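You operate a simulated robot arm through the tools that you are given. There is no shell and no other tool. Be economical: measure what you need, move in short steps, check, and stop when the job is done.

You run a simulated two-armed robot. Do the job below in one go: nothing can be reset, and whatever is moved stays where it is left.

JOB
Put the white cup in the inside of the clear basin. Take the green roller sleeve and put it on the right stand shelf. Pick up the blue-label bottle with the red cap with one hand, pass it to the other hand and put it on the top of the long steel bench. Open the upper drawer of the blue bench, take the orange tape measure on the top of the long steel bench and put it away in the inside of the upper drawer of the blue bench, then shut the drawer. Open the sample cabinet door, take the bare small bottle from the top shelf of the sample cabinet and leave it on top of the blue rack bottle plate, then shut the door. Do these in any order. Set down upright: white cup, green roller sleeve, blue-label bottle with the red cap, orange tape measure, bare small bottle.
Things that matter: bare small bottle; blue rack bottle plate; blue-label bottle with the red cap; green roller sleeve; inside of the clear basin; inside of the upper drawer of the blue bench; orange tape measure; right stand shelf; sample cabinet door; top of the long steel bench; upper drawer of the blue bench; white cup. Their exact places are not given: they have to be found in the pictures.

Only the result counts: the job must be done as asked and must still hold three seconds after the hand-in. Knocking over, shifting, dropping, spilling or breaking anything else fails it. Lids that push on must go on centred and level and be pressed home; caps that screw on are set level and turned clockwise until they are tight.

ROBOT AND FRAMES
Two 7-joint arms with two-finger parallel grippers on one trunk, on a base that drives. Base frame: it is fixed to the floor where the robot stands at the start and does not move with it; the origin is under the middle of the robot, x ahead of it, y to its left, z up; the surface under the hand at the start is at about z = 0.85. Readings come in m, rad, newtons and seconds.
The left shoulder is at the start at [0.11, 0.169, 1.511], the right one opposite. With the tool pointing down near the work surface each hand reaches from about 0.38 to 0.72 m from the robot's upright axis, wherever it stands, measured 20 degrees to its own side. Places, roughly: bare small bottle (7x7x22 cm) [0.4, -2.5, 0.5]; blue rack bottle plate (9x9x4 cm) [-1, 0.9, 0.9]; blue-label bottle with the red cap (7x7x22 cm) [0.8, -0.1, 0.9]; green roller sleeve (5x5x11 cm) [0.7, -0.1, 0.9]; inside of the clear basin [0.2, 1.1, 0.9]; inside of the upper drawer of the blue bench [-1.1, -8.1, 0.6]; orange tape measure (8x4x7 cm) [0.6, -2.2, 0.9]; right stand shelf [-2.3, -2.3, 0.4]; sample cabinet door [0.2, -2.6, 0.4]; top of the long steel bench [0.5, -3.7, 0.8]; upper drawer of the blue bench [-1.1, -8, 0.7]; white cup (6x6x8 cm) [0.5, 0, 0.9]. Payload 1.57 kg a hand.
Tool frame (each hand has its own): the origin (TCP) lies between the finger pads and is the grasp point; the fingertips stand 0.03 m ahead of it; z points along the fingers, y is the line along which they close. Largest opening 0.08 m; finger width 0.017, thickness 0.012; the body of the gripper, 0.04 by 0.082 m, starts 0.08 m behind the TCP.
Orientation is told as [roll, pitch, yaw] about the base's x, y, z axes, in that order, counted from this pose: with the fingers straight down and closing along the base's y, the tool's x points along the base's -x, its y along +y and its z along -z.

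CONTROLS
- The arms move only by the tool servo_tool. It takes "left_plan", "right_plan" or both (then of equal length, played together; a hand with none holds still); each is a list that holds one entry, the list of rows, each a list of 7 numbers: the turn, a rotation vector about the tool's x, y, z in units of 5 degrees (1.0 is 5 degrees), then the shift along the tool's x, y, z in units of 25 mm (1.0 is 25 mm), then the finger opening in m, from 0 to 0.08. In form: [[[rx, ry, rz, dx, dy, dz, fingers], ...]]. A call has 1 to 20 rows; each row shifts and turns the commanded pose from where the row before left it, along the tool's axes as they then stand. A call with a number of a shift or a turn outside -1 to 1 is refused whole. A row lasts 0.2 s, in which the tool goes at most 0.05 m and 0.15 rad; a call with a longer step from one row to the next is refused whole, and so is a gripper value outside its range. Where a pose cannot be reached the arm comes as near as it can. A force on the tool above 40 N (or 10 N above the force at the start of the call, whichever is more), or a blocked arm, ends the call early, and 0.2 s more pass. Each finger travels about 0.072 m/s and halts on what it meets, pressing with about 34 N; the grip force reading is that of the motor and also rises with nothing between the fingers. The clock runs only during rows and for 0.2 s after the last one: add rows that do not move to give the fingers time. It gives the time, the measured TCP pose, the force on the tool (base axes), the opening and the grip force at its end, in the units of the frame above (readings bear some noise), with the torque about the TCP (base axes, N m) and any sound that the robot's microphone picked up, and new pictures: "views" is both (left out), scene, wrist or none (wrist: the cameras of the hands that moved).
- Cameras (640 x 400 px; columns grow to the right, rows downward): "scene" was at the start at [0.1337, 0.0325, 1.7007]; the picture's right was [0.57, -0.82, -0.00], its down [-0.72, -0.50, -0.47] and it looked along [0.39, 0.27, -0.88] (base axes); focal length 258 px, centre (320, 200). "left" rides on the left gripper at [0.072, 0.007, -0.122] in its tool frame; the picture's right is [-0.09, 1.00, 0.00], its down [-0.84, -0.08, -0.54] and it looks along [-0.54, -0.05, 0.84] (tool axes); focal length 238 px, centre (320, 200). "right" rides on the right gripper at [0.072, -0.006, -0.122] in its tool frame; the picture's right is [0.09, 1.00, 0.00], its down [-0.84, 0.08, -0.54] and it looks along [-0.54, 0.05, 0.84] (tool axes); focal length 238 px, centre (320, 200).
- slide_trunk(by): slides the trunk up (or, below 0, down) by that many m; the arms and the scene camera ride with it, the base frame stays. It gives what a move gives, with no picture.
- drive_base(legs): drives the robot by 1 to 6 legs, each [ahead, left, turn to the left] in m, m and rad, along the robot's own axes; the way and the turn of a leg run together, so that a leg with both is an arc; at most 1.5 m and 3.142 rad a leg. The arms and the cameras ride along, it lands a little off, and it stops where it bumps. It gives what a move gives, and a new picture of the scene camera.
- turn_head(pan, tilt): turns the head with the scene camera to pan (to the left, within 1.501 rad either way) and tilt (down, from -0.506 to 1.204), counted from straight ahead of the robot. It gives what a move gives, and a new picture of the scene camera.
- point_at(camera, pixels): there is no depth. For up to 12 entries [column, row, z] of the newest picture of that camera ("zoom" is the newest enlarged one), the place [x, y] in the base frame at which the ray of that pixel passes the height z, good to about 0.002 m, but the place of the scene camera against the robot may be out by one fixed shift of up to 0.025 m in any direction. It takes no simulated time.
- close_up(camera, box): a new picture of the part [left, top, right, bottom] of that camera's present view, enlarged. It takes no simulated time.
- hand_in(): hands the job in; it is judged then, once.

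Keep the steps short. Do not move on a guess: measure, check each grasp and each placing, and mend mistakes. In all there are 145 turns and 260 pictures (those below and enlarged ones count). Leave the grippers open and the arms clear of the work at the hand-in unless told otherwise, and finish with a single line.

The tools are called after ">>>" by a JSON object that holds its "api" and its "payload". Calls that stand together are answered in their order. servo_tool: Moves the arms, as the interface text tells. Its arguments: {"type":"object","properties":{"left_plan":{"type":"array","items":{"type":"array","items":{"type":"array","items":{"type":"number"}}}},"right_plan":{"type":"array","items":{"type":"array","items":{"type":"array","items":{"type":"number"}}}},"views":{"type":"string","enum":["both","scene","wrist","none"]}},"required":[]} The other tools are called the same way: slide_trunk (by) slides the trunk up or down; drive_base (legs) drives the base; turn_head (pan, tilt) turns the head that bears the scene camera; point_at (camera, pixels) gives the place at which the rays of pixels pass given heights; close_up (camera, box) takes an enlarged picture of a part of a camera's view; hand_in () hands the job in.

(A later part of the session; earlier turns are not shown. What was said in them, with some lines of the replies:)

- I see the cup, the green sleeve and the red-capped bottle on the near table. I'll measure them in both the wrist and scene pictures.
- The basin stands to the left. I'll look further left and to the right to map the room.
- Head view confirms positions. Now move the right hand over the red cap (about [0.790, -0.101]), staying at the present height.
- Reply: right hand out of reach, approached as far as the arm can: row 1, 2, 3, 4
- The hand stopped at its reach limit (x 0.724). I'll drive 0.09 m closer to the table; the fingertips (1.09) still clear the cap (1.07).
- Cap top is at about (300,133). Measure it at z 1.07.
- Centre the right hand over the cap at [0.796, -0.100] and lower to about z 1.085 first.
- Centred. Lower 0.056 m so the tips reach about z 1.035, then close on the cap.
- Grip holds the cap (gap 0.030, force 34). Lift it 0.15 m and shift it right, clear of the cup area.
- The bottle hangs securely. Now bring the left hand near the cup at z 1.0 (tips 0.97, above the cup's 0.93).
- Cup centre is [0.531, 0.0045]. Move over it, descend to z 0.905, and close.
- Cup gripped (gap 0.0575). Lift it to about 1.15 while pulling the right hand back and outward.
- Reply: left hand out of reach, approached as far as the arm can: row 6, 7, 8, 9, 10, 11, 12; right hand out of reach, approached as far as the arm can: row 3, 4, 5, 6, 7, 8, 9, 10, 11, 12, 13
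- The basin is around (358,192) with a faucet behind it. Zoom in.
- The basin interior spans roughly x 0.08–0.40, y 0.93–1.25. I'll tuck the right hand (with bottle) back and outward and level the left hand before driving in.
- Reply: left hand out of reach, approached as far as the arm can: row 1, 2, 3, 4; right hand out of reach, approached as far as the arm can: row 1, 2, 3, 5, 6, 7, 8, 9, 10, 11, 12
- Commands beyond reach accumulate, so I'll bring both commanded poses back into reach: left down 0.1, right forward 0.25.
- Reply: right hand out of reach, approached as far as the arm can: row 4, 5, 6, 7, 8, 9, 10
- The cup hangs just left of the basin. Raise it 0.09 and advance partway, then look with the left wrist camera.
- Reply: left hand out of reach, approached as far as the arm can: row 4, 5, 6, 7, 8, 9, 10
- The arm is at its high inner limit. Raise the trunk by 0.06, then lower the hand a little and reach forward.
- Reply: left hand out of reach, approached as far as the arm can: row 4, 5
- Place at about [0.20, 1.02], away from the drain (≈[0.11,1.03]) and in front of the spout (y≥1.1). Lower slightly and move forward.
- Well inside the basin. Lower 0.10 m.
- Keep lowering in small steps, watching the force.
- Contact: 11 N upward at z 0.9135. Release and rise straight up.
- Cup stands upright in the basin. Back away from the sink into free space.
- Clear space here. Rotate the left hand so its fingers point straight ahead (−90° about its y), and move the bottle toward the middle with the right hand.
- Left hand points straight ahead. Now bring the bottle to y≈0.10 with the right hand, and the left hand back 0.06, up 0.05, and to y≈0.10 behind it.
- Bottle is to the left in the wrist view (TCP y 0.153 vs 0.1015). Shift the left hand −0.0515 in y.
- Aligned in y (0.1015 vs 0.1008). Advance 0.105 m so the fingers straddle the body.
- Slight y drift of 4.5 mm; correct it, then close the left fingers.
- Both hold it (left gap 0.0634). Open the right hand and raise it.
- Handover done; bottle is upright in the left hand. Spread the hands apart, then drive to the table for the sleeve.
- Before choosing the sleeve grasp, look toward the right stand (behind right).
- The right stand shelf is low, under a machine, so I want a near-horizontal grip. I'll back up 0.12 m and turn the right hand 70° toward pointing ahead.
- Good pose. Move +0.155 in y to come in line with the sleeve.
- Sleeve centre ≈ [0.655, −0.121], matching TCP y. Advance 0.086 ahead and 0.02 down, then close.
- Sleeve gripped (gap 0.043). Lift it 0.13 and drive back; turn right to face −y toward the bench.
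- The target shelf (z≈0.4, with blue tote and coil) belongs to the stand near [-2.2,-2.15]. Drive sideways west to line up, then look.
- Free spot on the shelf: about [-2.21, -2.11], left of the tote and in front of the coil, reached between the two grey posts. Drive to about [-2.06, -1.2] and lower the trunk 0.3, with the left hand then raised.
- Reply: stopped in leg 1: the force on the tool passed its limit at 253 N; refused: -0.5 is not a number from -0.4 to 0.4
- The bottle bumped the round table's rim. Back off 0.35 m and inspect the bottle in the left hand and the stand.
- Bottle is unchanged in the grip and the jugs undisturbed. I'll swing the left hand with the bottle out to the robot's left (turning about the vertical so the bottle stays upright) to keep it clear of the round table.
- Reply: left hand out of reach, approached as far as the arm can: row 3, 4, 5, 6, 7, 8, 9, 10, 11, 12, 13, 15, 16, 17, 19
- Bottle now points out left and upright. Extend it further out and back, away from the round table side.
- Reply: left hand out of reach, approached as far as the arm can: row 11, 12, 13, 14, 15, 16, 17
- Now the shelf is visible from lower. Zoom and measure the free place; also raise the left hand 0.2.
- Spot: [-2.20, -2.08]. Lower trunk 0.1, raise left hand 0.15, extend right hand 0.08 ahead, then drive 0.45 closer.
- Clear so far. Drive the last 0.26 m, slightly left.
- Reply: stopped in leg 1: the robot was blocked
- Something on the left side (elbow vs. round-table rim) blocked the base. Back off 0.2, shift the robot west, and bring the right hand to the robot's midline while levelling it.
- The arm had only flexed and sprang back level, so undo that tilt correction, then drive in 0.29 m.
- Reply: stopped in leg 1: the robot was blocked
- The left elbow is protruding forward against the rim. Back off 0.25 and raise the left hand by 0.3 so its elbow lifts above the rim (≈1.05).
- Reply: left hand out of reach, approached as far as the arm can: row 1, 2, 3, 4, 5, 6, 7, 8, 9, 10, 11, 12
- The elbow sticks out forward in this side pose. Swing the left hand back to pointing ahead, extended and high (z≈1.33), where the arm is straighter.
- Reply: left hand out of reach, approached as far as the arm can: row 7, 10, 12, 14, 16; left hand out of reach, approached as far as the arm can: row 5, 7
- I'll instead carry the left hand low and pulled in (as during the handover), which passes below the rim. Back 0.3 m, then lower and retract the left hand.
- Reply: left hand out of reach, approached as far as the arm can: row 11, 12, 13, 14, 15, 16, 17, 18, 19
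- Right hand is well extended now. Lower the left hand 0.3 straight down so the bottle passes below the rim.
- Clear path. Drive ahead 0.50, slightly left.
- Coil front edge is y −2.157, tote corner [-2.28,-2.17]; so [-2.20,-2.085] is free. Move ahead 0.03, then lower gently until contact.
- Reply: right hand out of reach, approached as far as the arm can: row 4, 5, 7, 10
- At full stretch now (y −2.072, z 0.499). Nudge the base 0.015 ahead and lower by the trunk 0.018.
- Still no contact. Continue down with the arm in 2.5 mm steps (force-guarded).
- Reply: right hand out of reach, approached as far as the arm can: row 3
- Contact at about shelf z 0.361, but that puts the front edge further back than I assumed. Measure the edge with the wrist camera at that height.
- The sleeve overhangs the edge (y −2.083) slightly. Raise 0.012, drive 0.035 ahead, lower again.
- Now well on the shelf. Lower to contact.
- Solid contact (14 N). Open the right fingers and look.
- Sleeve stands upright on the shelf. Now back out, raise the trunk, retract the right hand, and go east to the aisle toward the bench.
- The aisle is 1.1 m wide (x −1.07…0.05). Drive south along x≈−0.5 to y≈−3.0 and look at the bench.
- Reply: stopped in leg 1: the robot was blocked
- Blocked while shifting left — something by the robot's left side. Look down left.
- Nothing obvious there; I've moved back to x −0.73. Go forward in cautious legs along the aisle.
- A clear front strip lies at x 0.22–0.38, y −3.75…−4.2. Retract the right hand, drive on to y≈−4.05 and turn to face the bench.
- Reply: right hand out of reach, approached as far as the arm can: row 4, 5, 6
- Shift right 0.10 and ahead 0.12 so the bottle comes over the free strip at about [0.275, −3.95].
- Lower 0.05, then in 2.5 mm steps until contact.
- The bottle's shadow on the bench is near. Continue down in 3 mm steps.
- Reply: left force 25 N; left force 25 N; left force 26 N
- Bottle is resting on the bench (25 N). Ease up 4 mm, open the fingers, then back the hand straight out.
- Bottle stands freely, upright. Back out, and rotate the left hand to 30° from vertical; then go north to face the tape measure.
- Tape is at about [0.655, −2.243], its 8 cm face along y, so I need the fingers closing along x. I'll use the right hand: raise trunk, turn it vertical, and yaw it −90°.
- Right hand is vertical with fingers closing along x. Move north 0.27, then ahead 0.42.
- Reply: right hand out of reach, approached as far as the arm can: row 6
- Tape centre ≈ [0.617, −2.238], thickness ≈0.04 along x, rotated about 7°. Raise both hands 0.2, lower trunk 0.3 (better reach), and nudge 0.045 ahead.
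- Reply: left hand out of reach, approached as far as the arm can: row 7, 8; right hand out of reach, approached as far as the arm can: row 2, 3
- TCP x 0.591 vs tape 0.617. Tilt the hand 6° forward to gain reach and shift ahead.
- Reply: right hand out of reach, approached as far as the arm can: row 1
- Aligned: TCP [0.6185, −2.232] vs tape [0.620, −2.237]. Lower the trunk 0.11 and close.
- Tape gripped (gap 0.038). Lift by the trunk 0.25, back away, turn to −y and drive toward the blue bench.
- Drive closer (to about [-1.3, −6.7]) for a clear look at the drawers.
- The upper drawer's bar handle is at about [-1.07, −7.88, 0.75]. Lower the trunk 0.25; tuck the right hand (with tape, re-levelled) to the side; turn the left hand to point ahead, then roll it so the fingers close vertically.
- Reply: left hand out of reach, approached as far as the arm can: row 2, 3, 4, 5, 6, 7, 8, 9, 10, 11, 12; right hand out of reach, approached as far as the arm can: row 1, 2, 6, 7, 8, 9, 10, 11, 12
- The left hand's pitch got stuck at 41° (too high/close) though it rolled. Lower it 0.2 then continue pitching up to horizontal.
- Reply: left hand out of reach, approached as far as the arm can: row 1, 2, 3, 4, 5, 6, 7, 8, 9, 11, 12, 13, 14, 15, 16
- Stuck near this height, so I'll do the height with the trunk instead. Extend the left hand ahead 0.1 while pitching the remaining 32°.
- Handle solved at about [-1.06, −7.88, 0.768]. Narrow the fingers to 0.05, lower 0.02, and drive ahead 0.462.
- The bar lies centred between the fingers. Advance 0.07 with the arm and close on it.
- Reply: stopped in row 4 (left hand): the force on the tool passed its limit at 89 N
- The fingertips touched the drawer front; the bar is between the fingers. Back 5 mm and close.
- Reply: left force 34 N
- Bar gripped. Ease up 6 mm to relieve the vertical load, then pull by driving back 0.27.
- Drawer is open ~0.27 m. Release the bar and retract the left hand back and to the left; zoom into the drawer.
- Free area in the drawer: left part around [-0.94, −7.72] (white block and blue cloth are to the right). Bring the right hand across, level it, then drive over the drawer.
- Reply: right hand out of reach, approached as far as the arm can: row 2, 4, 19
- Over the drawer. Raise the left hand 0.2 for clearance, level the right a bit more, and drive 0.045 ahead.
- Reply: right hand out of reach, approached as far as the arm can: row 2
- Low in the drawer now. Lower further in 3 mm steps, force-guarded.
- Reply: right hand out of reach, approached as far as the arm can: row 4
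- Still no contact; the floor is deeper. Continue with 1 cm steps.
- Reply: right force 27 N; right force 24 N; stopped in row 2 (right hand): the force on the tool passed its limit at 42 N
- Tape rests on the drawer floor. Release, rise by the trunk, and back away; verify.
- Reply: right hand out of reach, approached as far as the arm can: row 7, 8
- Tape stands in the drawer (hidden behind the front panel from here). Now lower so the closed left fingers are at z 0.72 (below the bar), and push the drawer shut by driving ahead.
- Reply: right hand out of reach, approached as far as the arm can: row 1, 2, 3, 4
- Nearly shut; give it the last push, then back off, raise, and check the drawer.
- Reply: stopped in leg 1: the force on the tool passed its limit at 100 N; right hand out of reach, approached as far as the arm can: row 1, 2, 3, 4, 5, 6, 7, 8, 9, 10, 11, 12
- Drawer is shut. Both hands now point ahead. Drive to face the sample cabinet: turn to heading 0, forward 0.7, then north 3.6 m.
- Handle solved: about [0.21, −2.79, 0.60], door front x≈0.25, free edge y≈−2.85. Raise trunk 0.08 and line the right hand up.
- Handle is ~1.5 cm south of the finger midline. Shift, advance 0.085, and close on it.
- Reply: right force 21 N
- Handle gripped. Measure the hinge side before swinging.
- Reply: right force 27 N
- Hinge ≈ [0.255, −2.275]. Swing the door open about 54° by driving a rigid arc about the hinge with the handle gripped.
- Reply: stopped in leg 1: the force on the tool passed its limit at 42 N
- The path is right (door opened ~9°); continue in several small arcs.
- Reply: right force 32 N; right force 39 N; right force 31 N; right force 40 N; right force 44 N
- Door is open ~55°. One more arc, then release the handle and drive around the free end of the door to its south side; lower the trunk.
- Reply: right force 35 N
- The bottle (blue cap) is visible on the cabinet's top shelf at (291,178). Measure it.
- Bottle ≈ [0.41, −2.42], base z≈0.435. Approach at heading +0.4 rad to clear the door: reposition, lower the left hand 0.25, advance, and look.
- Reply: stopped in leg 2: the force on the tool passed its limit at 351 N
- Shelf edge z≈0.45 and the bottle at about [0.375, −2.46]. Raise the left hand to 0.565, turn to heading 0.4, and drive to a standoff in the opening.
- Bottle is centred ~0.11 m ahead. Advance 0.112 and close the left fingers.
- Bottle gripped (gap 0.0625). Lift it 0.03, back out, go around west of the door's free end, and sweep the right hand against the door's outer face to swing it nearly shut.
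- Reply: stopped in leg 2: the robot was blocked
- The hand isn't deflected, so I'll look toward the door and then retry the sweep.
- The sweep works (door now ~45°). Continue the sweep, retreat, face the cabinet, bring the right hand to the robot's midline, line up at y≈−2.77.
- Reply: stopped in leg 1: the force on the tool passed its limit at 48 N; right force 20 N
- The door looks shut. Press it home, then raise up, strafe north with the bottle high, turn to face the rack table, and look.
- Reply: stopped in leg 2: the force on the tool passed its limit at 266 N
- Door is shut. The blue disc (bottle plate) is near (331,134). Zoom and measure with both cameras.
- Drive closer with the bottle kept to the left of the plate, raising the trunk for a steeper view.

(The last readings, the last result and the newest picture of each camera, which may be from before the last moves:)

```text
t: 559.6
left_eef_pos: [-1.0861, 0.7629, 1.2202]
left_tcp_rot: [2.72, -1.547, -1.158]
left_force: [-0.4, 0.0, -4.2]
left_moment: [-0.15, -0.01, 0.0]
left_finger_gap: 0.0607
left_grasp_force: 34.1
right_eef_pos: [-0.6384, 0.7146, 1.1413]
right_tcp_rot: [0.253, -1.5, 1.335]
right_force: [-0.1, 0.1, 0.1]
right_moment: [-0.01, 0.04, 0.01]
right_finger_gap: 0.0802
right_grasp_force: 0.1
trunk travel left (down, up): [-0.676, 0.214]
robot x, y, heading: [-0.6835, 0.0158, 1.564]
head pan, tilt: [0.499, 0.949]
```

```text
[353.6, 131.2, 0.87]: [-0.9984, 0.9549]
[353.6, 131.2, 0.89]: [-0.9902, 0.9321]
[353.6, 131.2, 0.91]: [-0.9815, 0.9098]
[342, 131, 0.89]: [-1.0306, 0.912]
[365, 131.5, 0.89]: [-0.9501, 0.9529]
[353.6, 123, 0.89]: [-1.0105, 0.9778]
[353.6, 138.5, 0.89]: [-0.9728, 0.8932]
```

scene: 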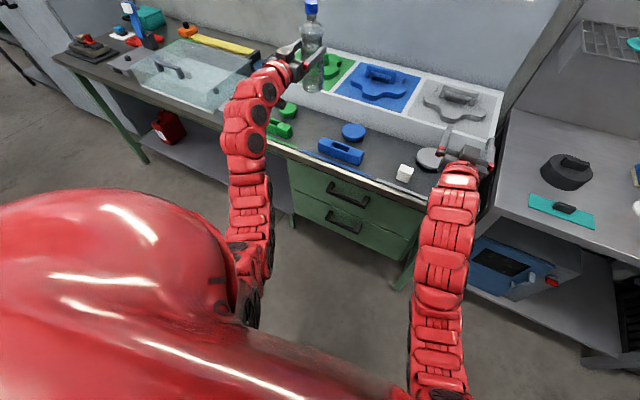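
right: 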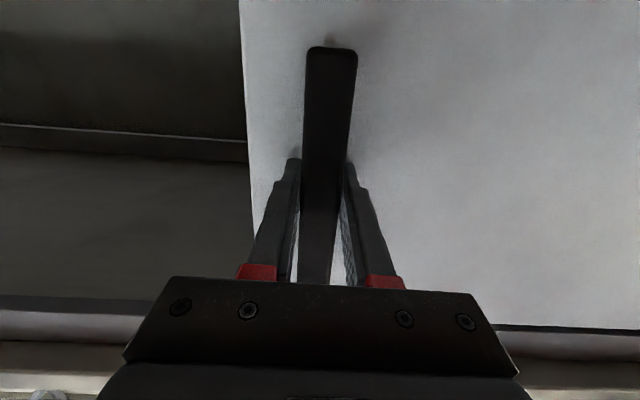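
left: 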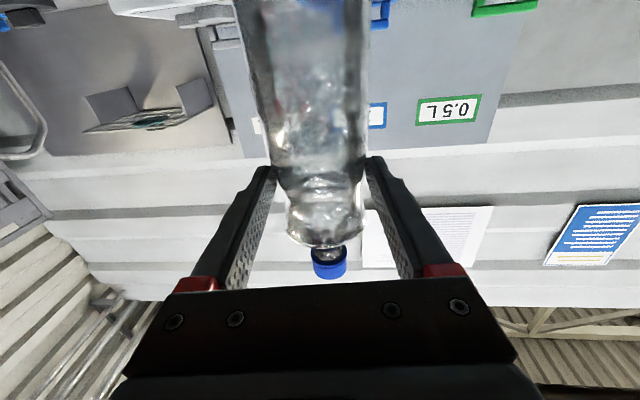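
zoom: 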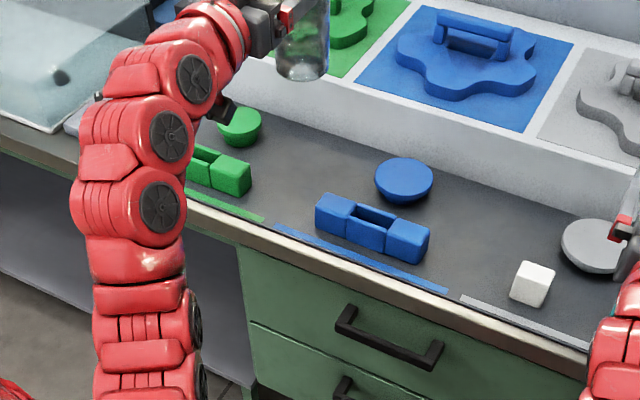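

Plate centre works out at about [-0.998, 0.902], top z≈0.90. Raise the right hand, drive the bottle over it, lower the trunk, and look.

>>> {"api": "servo_tool", "payload": {"right_plan": [[[0, 0, 0, -1, 0, 0, 0.08], [0, 0, 0, -1, 0, 0, 0.08], [0, 0, 0, -1, 0, -0.5, 0.08], [0, 0, 0, -1, 0, -0.5, 0.08], [0, 0, 0, 0, 0, 0, 0.08]]], "views": "none"}}

>>> {"api": "drive_base", "payload": {"legs": [[0.139, -0.088, 0.004]]}}

>>> {"api": "slide_trunk", "payload": {"by": -0.165}}

>>> {"api": "servo_tool", "payload": {"left_plan": [[[0, 0, 0, 0.12, 0, 0, 0.04], [0, 0, 0, 0.12, 0, 0, 0.04], [0, 0, 0, 0, 0, 0, 0.04]]], "views": "both"}}

>>> {"api": "close_up", "payload": {"camera": "scene", "box": [240, 60, 400, 190]}}

```text
t: 560.8
left_eef_pos: [-1.085, 0.7641, 1.2193]
left_tcp_rot: [2.72, -1.548, -1.154]
left_force: [0.6, 0.3, -4.6]
left_moment: [-0.15, -0.02, -0.02]
left_finger_gap: 0.0609
left_grasp_force: 33.1
right_eef_pos: [-0.6368, 0.6945, 1.2414]
right_tcp_rot: [0.251, -1.499, 1.335]
right_force: [0.3, -0.3, 0.1]
right_moment: [-0.03, -0.01, 0.0]
right_finger_gap: 0.0798
right_grasp_force: 0.0
trunk travel left (down, up): [-0.676, 0.214]
robot x, y, heading: [-0.6867, 0.0157, 1.568]
head pan, tilt: [0.499, 0.949]
```

```text
t: 562.2
left_eef_pos: [-0.9987, 0.9009, 1.2203]
left_tcp_rot: [2.714, -1.548, -1.152]
left_force: [-0.2, 0.6, -5.3]
left_moment: [-0.15, 0.01, -0.01]
left_finger_gap: 0.0609
left_grasp_force: 33.9
right_eef_pos: [-0.5503, 0.8316, 1.2412]
right_tcp_rot: [0.255, -1.499, 1.334]
right_force: [-0.3, 0.1, -0.2]
right_moment: [0.03, 0.0, 0.02]
right_finger_gap: 0.08
right_grasp_force: 0.0
trunk travel left (down, up): [-0.676, 0.214]
robot x, y, heading: [-0.6002, 0.1502, 1.566]
head pan, tilt: [0.499, 0.949]
```

scene: 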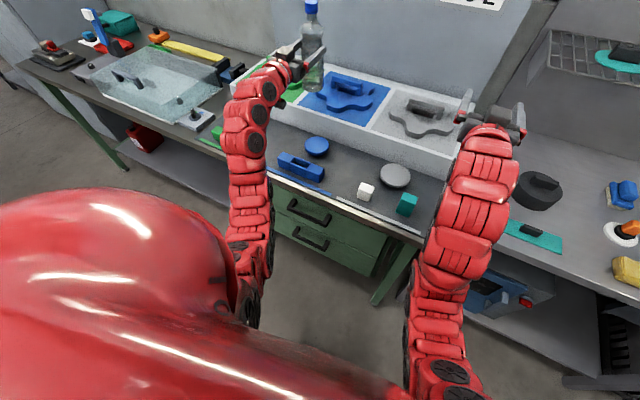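

```text
t: 564.1
left_eef_pos: [-0.9993, 0.9002, 1.0554]
left_tcp_rot: [2.72, -1.547, -1.154]
left_force: [0.4, 0.0, -5.1]
left_moment: [-0.11, 0.0, -0.01]
left_finger_gap: 0.061
left_grasp_force: 34.4
right_eef_pos: [-0.5505, 0.8309, 1.0771]
right_tcp_rot: [0.254, -1.501, 1.334]
right_force: [0.6, 0.6, 0.0]
right_moment: [-0.06, -0.02, 0.0]
right_finger_gap: 0.0798
right_grasp_force: 0.1
trunk travel left (down, up): [-0.511, 0.379]
robot x, y, heading: [-0.5986, 0.1522, 1.566]
head pan, tilt: [0.499, 0.949]
```

```text
t: 564.9
left_eef_pos: [-0.9997, 0.8998, 1.049]
left_tcp_rot: [2.716, -1.55, -1.154]
left_force: [-0.6, -1.0, -5.7]
left_moment: [-0.14, -0.03, -0.01]
left_finger_gap: 0.0609
left_grasp_force: 33.5
right_eef_pos: [-0.5511, 0.8325, 1.076]
right_tcp_rot: [0.251, -1.502, 1.336]
right_force: [-0.2, -0.1, 0.3]
right_moment: [0.01, -0.04, 0.0]
right_finger_gap: 0.0798
right_grasp_force: 0.1
trunk travel left (down, up): [-0.511, 0.379]
robot x, y, heading: [-0.602, 0.1426, 1.569]
head pan, tilt: [0.499, 0.949]
```

scene: 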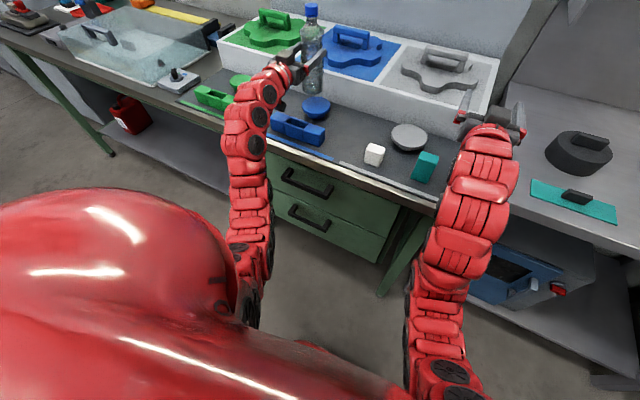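
left: 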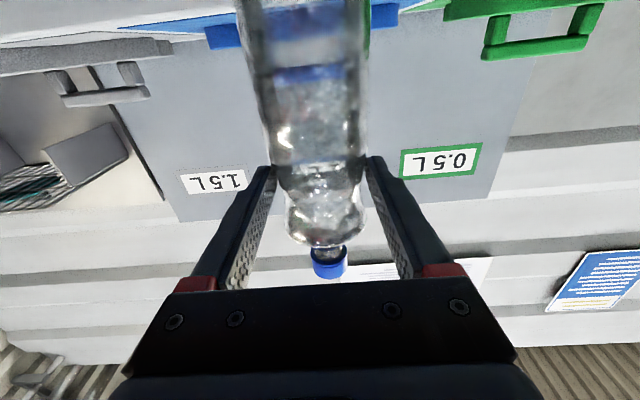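

```text
3.08 times, centred on (320, 125) of scene
```

zoom: 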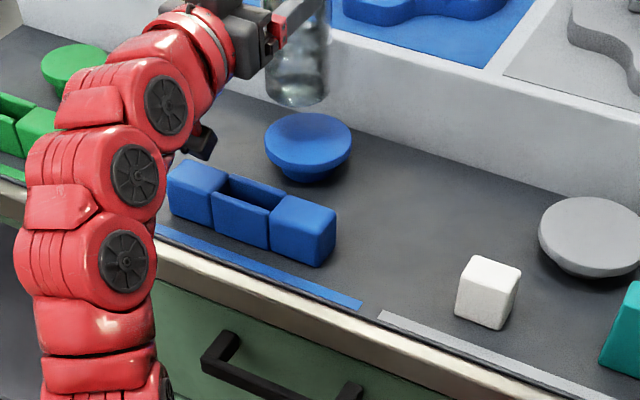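

>>> {"api": "point_at", "payload": {"camera": "scene", "pixels": [[312.9, 90, 0.905], [316.1, 105, 0.9], [316.1, 105, 0.89], [312.9, 90, 0.93], [312.9, 90, 0.95]]}}

```text
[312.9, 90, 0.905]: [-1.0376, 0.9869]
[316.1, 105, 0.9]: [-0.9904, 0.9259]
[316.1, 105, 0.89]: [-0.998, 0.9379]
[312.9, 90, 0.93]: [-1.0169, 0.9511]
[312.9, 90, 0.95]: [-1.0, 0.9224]
```

Lower another 0.03 under force guard, then compare the bottle's base with the plate directly.

>>> {"api": "servo_tool", "payload": {"left_plan": [[[0, 0, 0, 0.2, 0, 0, 0.035], [0, 0, 0, 0.2, 0, 0, 0.035], [0, 0, 0, 0.2, 0, 0, 0.035], [0, 0, 0, 0.2, 0, 0, 0.035], [0, 0, 0, 0.2, 0, 0, 0.035], [0, 0, 0, 0.2, 0, 0, 0.035], [0, 0, 0, 0, 0, 0, 0.035]]], "views": "wrist"}}

>>> {"api": "close_up", "payload": {"camera": "scene", "box": [270, 60, 370, 130]}}

```text
t: 566.5
left_eef_pos: [-1.0012, 0.9015, 1.0178]
left_tcp_rot: [2.73, -1.548, -1.165]
left_force: [-0.1, -0.1, -5.1]
left_moment: [-0.14, -0.01, -0.04]
left_finger_gap: 0.0607
left_grasp_force: 33.7
right_eef_pos: [-0.5506, 0.8321, 1.0767]
right_tcp_rot: [0.252, -1.502, 1.337]
right_force: [0.3, 0.5, -0.2]
right_moment: [-0.02, -0.03, 0.03]
right_finger_gap: 0.0798
right_grasp_force: 0.1
trunk travel left (down, up): [-0.511, 0.379]
robot x, y, heading: [-0.5968, 0.1481, 1.568]
head pan, tilt: [0.499, 0.949]
```

left: 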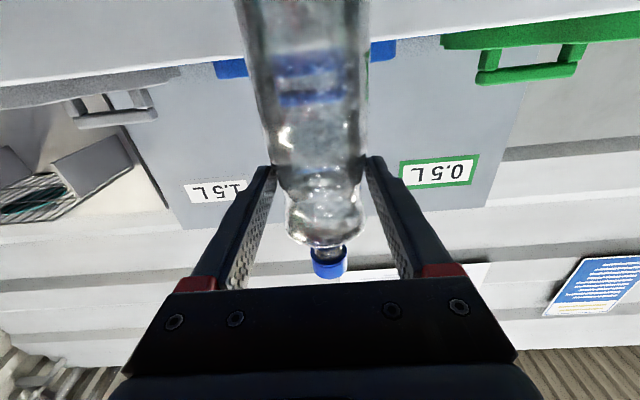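

```text
5.71 times, centred on (320, 95) of scene
```

zoom: 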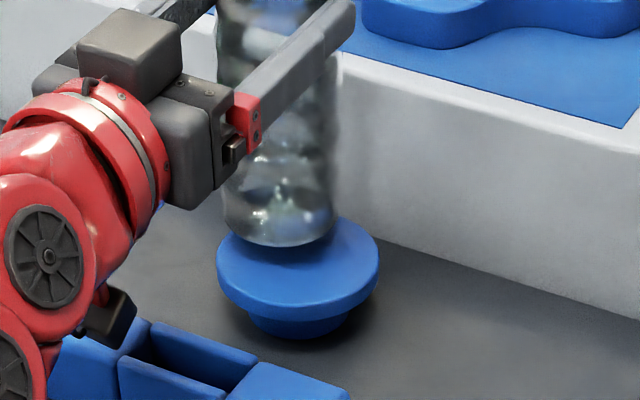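

The bottle is ~1 cm left of the plate centre in view. Shift 12 mm and lower under force guard to contact.

>>> {"api": "servo_tool", "payload": {"left_plan": [[[0, 0, 0, 0, -0.48, 0, 0.035], [0, 0, 0, 0, 0, 0, 0.035], [0, 0, 0, 0.16, 0, 0, 0.035], [0, 0, 0, 0.16, 0, 0, 0.035], [0, 0, 0, 0.16, 0, 0, 0.035], [0, 0, 0, 0.12, 0, 0, 0.035], [0, 0, 0, 0.1, 0, 0, 0.035], [0, 0, 0, 0.08, 0, 0, 0.035], [0, 0, 0, 0, 0, 0, 0.035]]], "views": "none"}}

>>> {"api": "close_up", "payload": {"camera": "scene", "box": [270, 60, 370, 130]}}

```text
t: 568.5
left_eef_pos: [-0.9862, 0.898, 1.0067]
left_tcp_rot: [2.771, -1.536, -1.208]
left_force: [-6.4, 10.3, 36.4]
left_moment: [1.34, 0.2, 0.18]
left_finger_gap: 0.0606
left_grasp_force: 34.1
right_eef_pos: [-0.55, 0.8295, 1.0789]
right_tcp_rot: [0.285, -1.505, 1.301]
right_force: [-0.7, 0.0, 0.2]
right_moment: [0.0, 0.04, -0.02]
right_finger_gap: 0.0801
right_grasp_force: 0.0
trunk travel left (down, up): [-0.511, 0.379]
robot x, y, heading: [-0.5987, 0.1465, 1.571]
head pan, tilt: [0.499, 0.949]
```

```text
5.71 times, centred on (320, 95) of scene
```

zoom: 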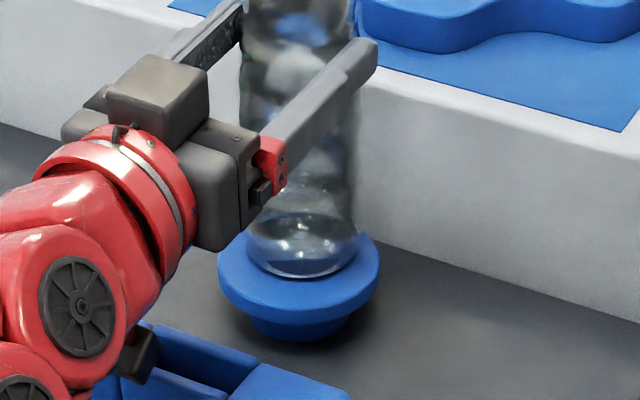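

In contact, but ~1 cm beyond the plate's centre. Lift slightly, shift 12 mm back toward the robot, set down, release, withdraw straight back, and hand in.

>>> {"api": "servo_tool", "payload": {"left_plan": [[[0, 0, 0, -0.45, 0, 0, 0.035], [0, 0, 0, 0, 0, 0, 0.035], [0, 0, 0, 0, -0.2, -0.42, 0.035], [0, 0, 0, 0, 0, 0, 0.035], [0, 0, 0, 0.13, 0, 0, 0.035], [0, 0, 0, 0.09, 0, 0, 0.035], [0, 0, 0, 0, 0, 0, 0.035], [0, 0, 0, 0, 0, 0, 0.064], [0, 0, 0, 0, 0, 0, 0.072], [0, 0, 0, 0, 0, 0, 0.08], [0, 0, 0, 0, 0, 0, 0.08], [0, 0, 0, 0, 0, -0.4, 0.08], [0, 0, 0, 0, 0, -0.6, 0.08], [0, 0, 0, 0, 0, -0.8, 0.08], [0, 0, 0, 0, 0, -0.8, 0.08], [0, 0, 0, 0, 0, 0, 0.08]]], "views": "scene"}}

>>> {"api": "drive_base", "payload": {"legs": [[-0.35, 0, 0]]}}

>>> {"api": "hand_in", "payload": {}}

```text
t: 571.9
left_eef_pos: [-0.9841, 0.828, 1.0042]
left_tcp_rot: [2.705, -1.547, -1.143]
left_force: [-0.1, -0.1, -0.5]
left_moment: [0.03, 0.0, 0.02]
left_finger_gap: 0.08
left_grasp_force: 0.1
right_eef_pos: [-0.5496, 0.8319, 1.0767]
right_tcp_rot: [0.258, -1.5, 1.33]
right_force: [-0.7, -0.1, -0.2]
right_moment: [-0.02, -0.01, 0.01]
right_finger_gap: 0.0798
right_grasp_force: 0.0
trunk travel left (down, up): [-0.511, 0.379]
robot x, y, heading: [-0.5972, 0.1497, 1.567]
head pan, tilt: [0.499, 0.949]
```

scene: 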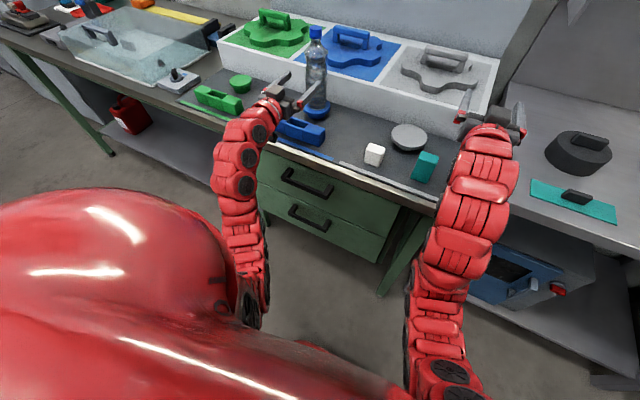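

```text
t: 574.2
left_eef_pos: [-0.9887, 0.4621, 1.0035]
left_tcp_rot: [2.727, -1.547, -1.156]
left_force: [0.4, 0.4, 0.1]
left_moment: [-0.04, 0.01, 0.02]
left_finger_gap: 0.0799
left_grasp_force: 0.0
right_eef_pos: [-0.555, 0.4692, 1.0779]
right_tcp_rot: [0.262, -1.504, 1.333]
right_force: [0.6, 0.1, 0.0]
right_moment: [0.01, 0.04, -0.01]
right_finger_gap: 0.08
right_grasp_force: 0.0
trunk travel left (down, up): [-0.511, 0.379]
robot x, y, heading: [-0.5978, -0.2082, 1.572]
head pan, tilt: [0.499, 0.949]
```

scene: 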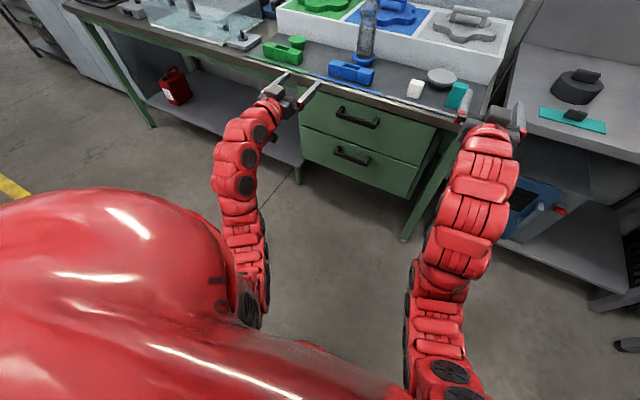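

```text
The job is handed in.
```

All five objects were set down upright where asked, the drawer and cabinet door are shut, and the job is handed in; on the way the blue-label bottle hit the round table's rim (253 N), the left fingers hit the cabinet frame (351 N), the base was blocked several times, and I saw nothing moved by it but did not check every spot.
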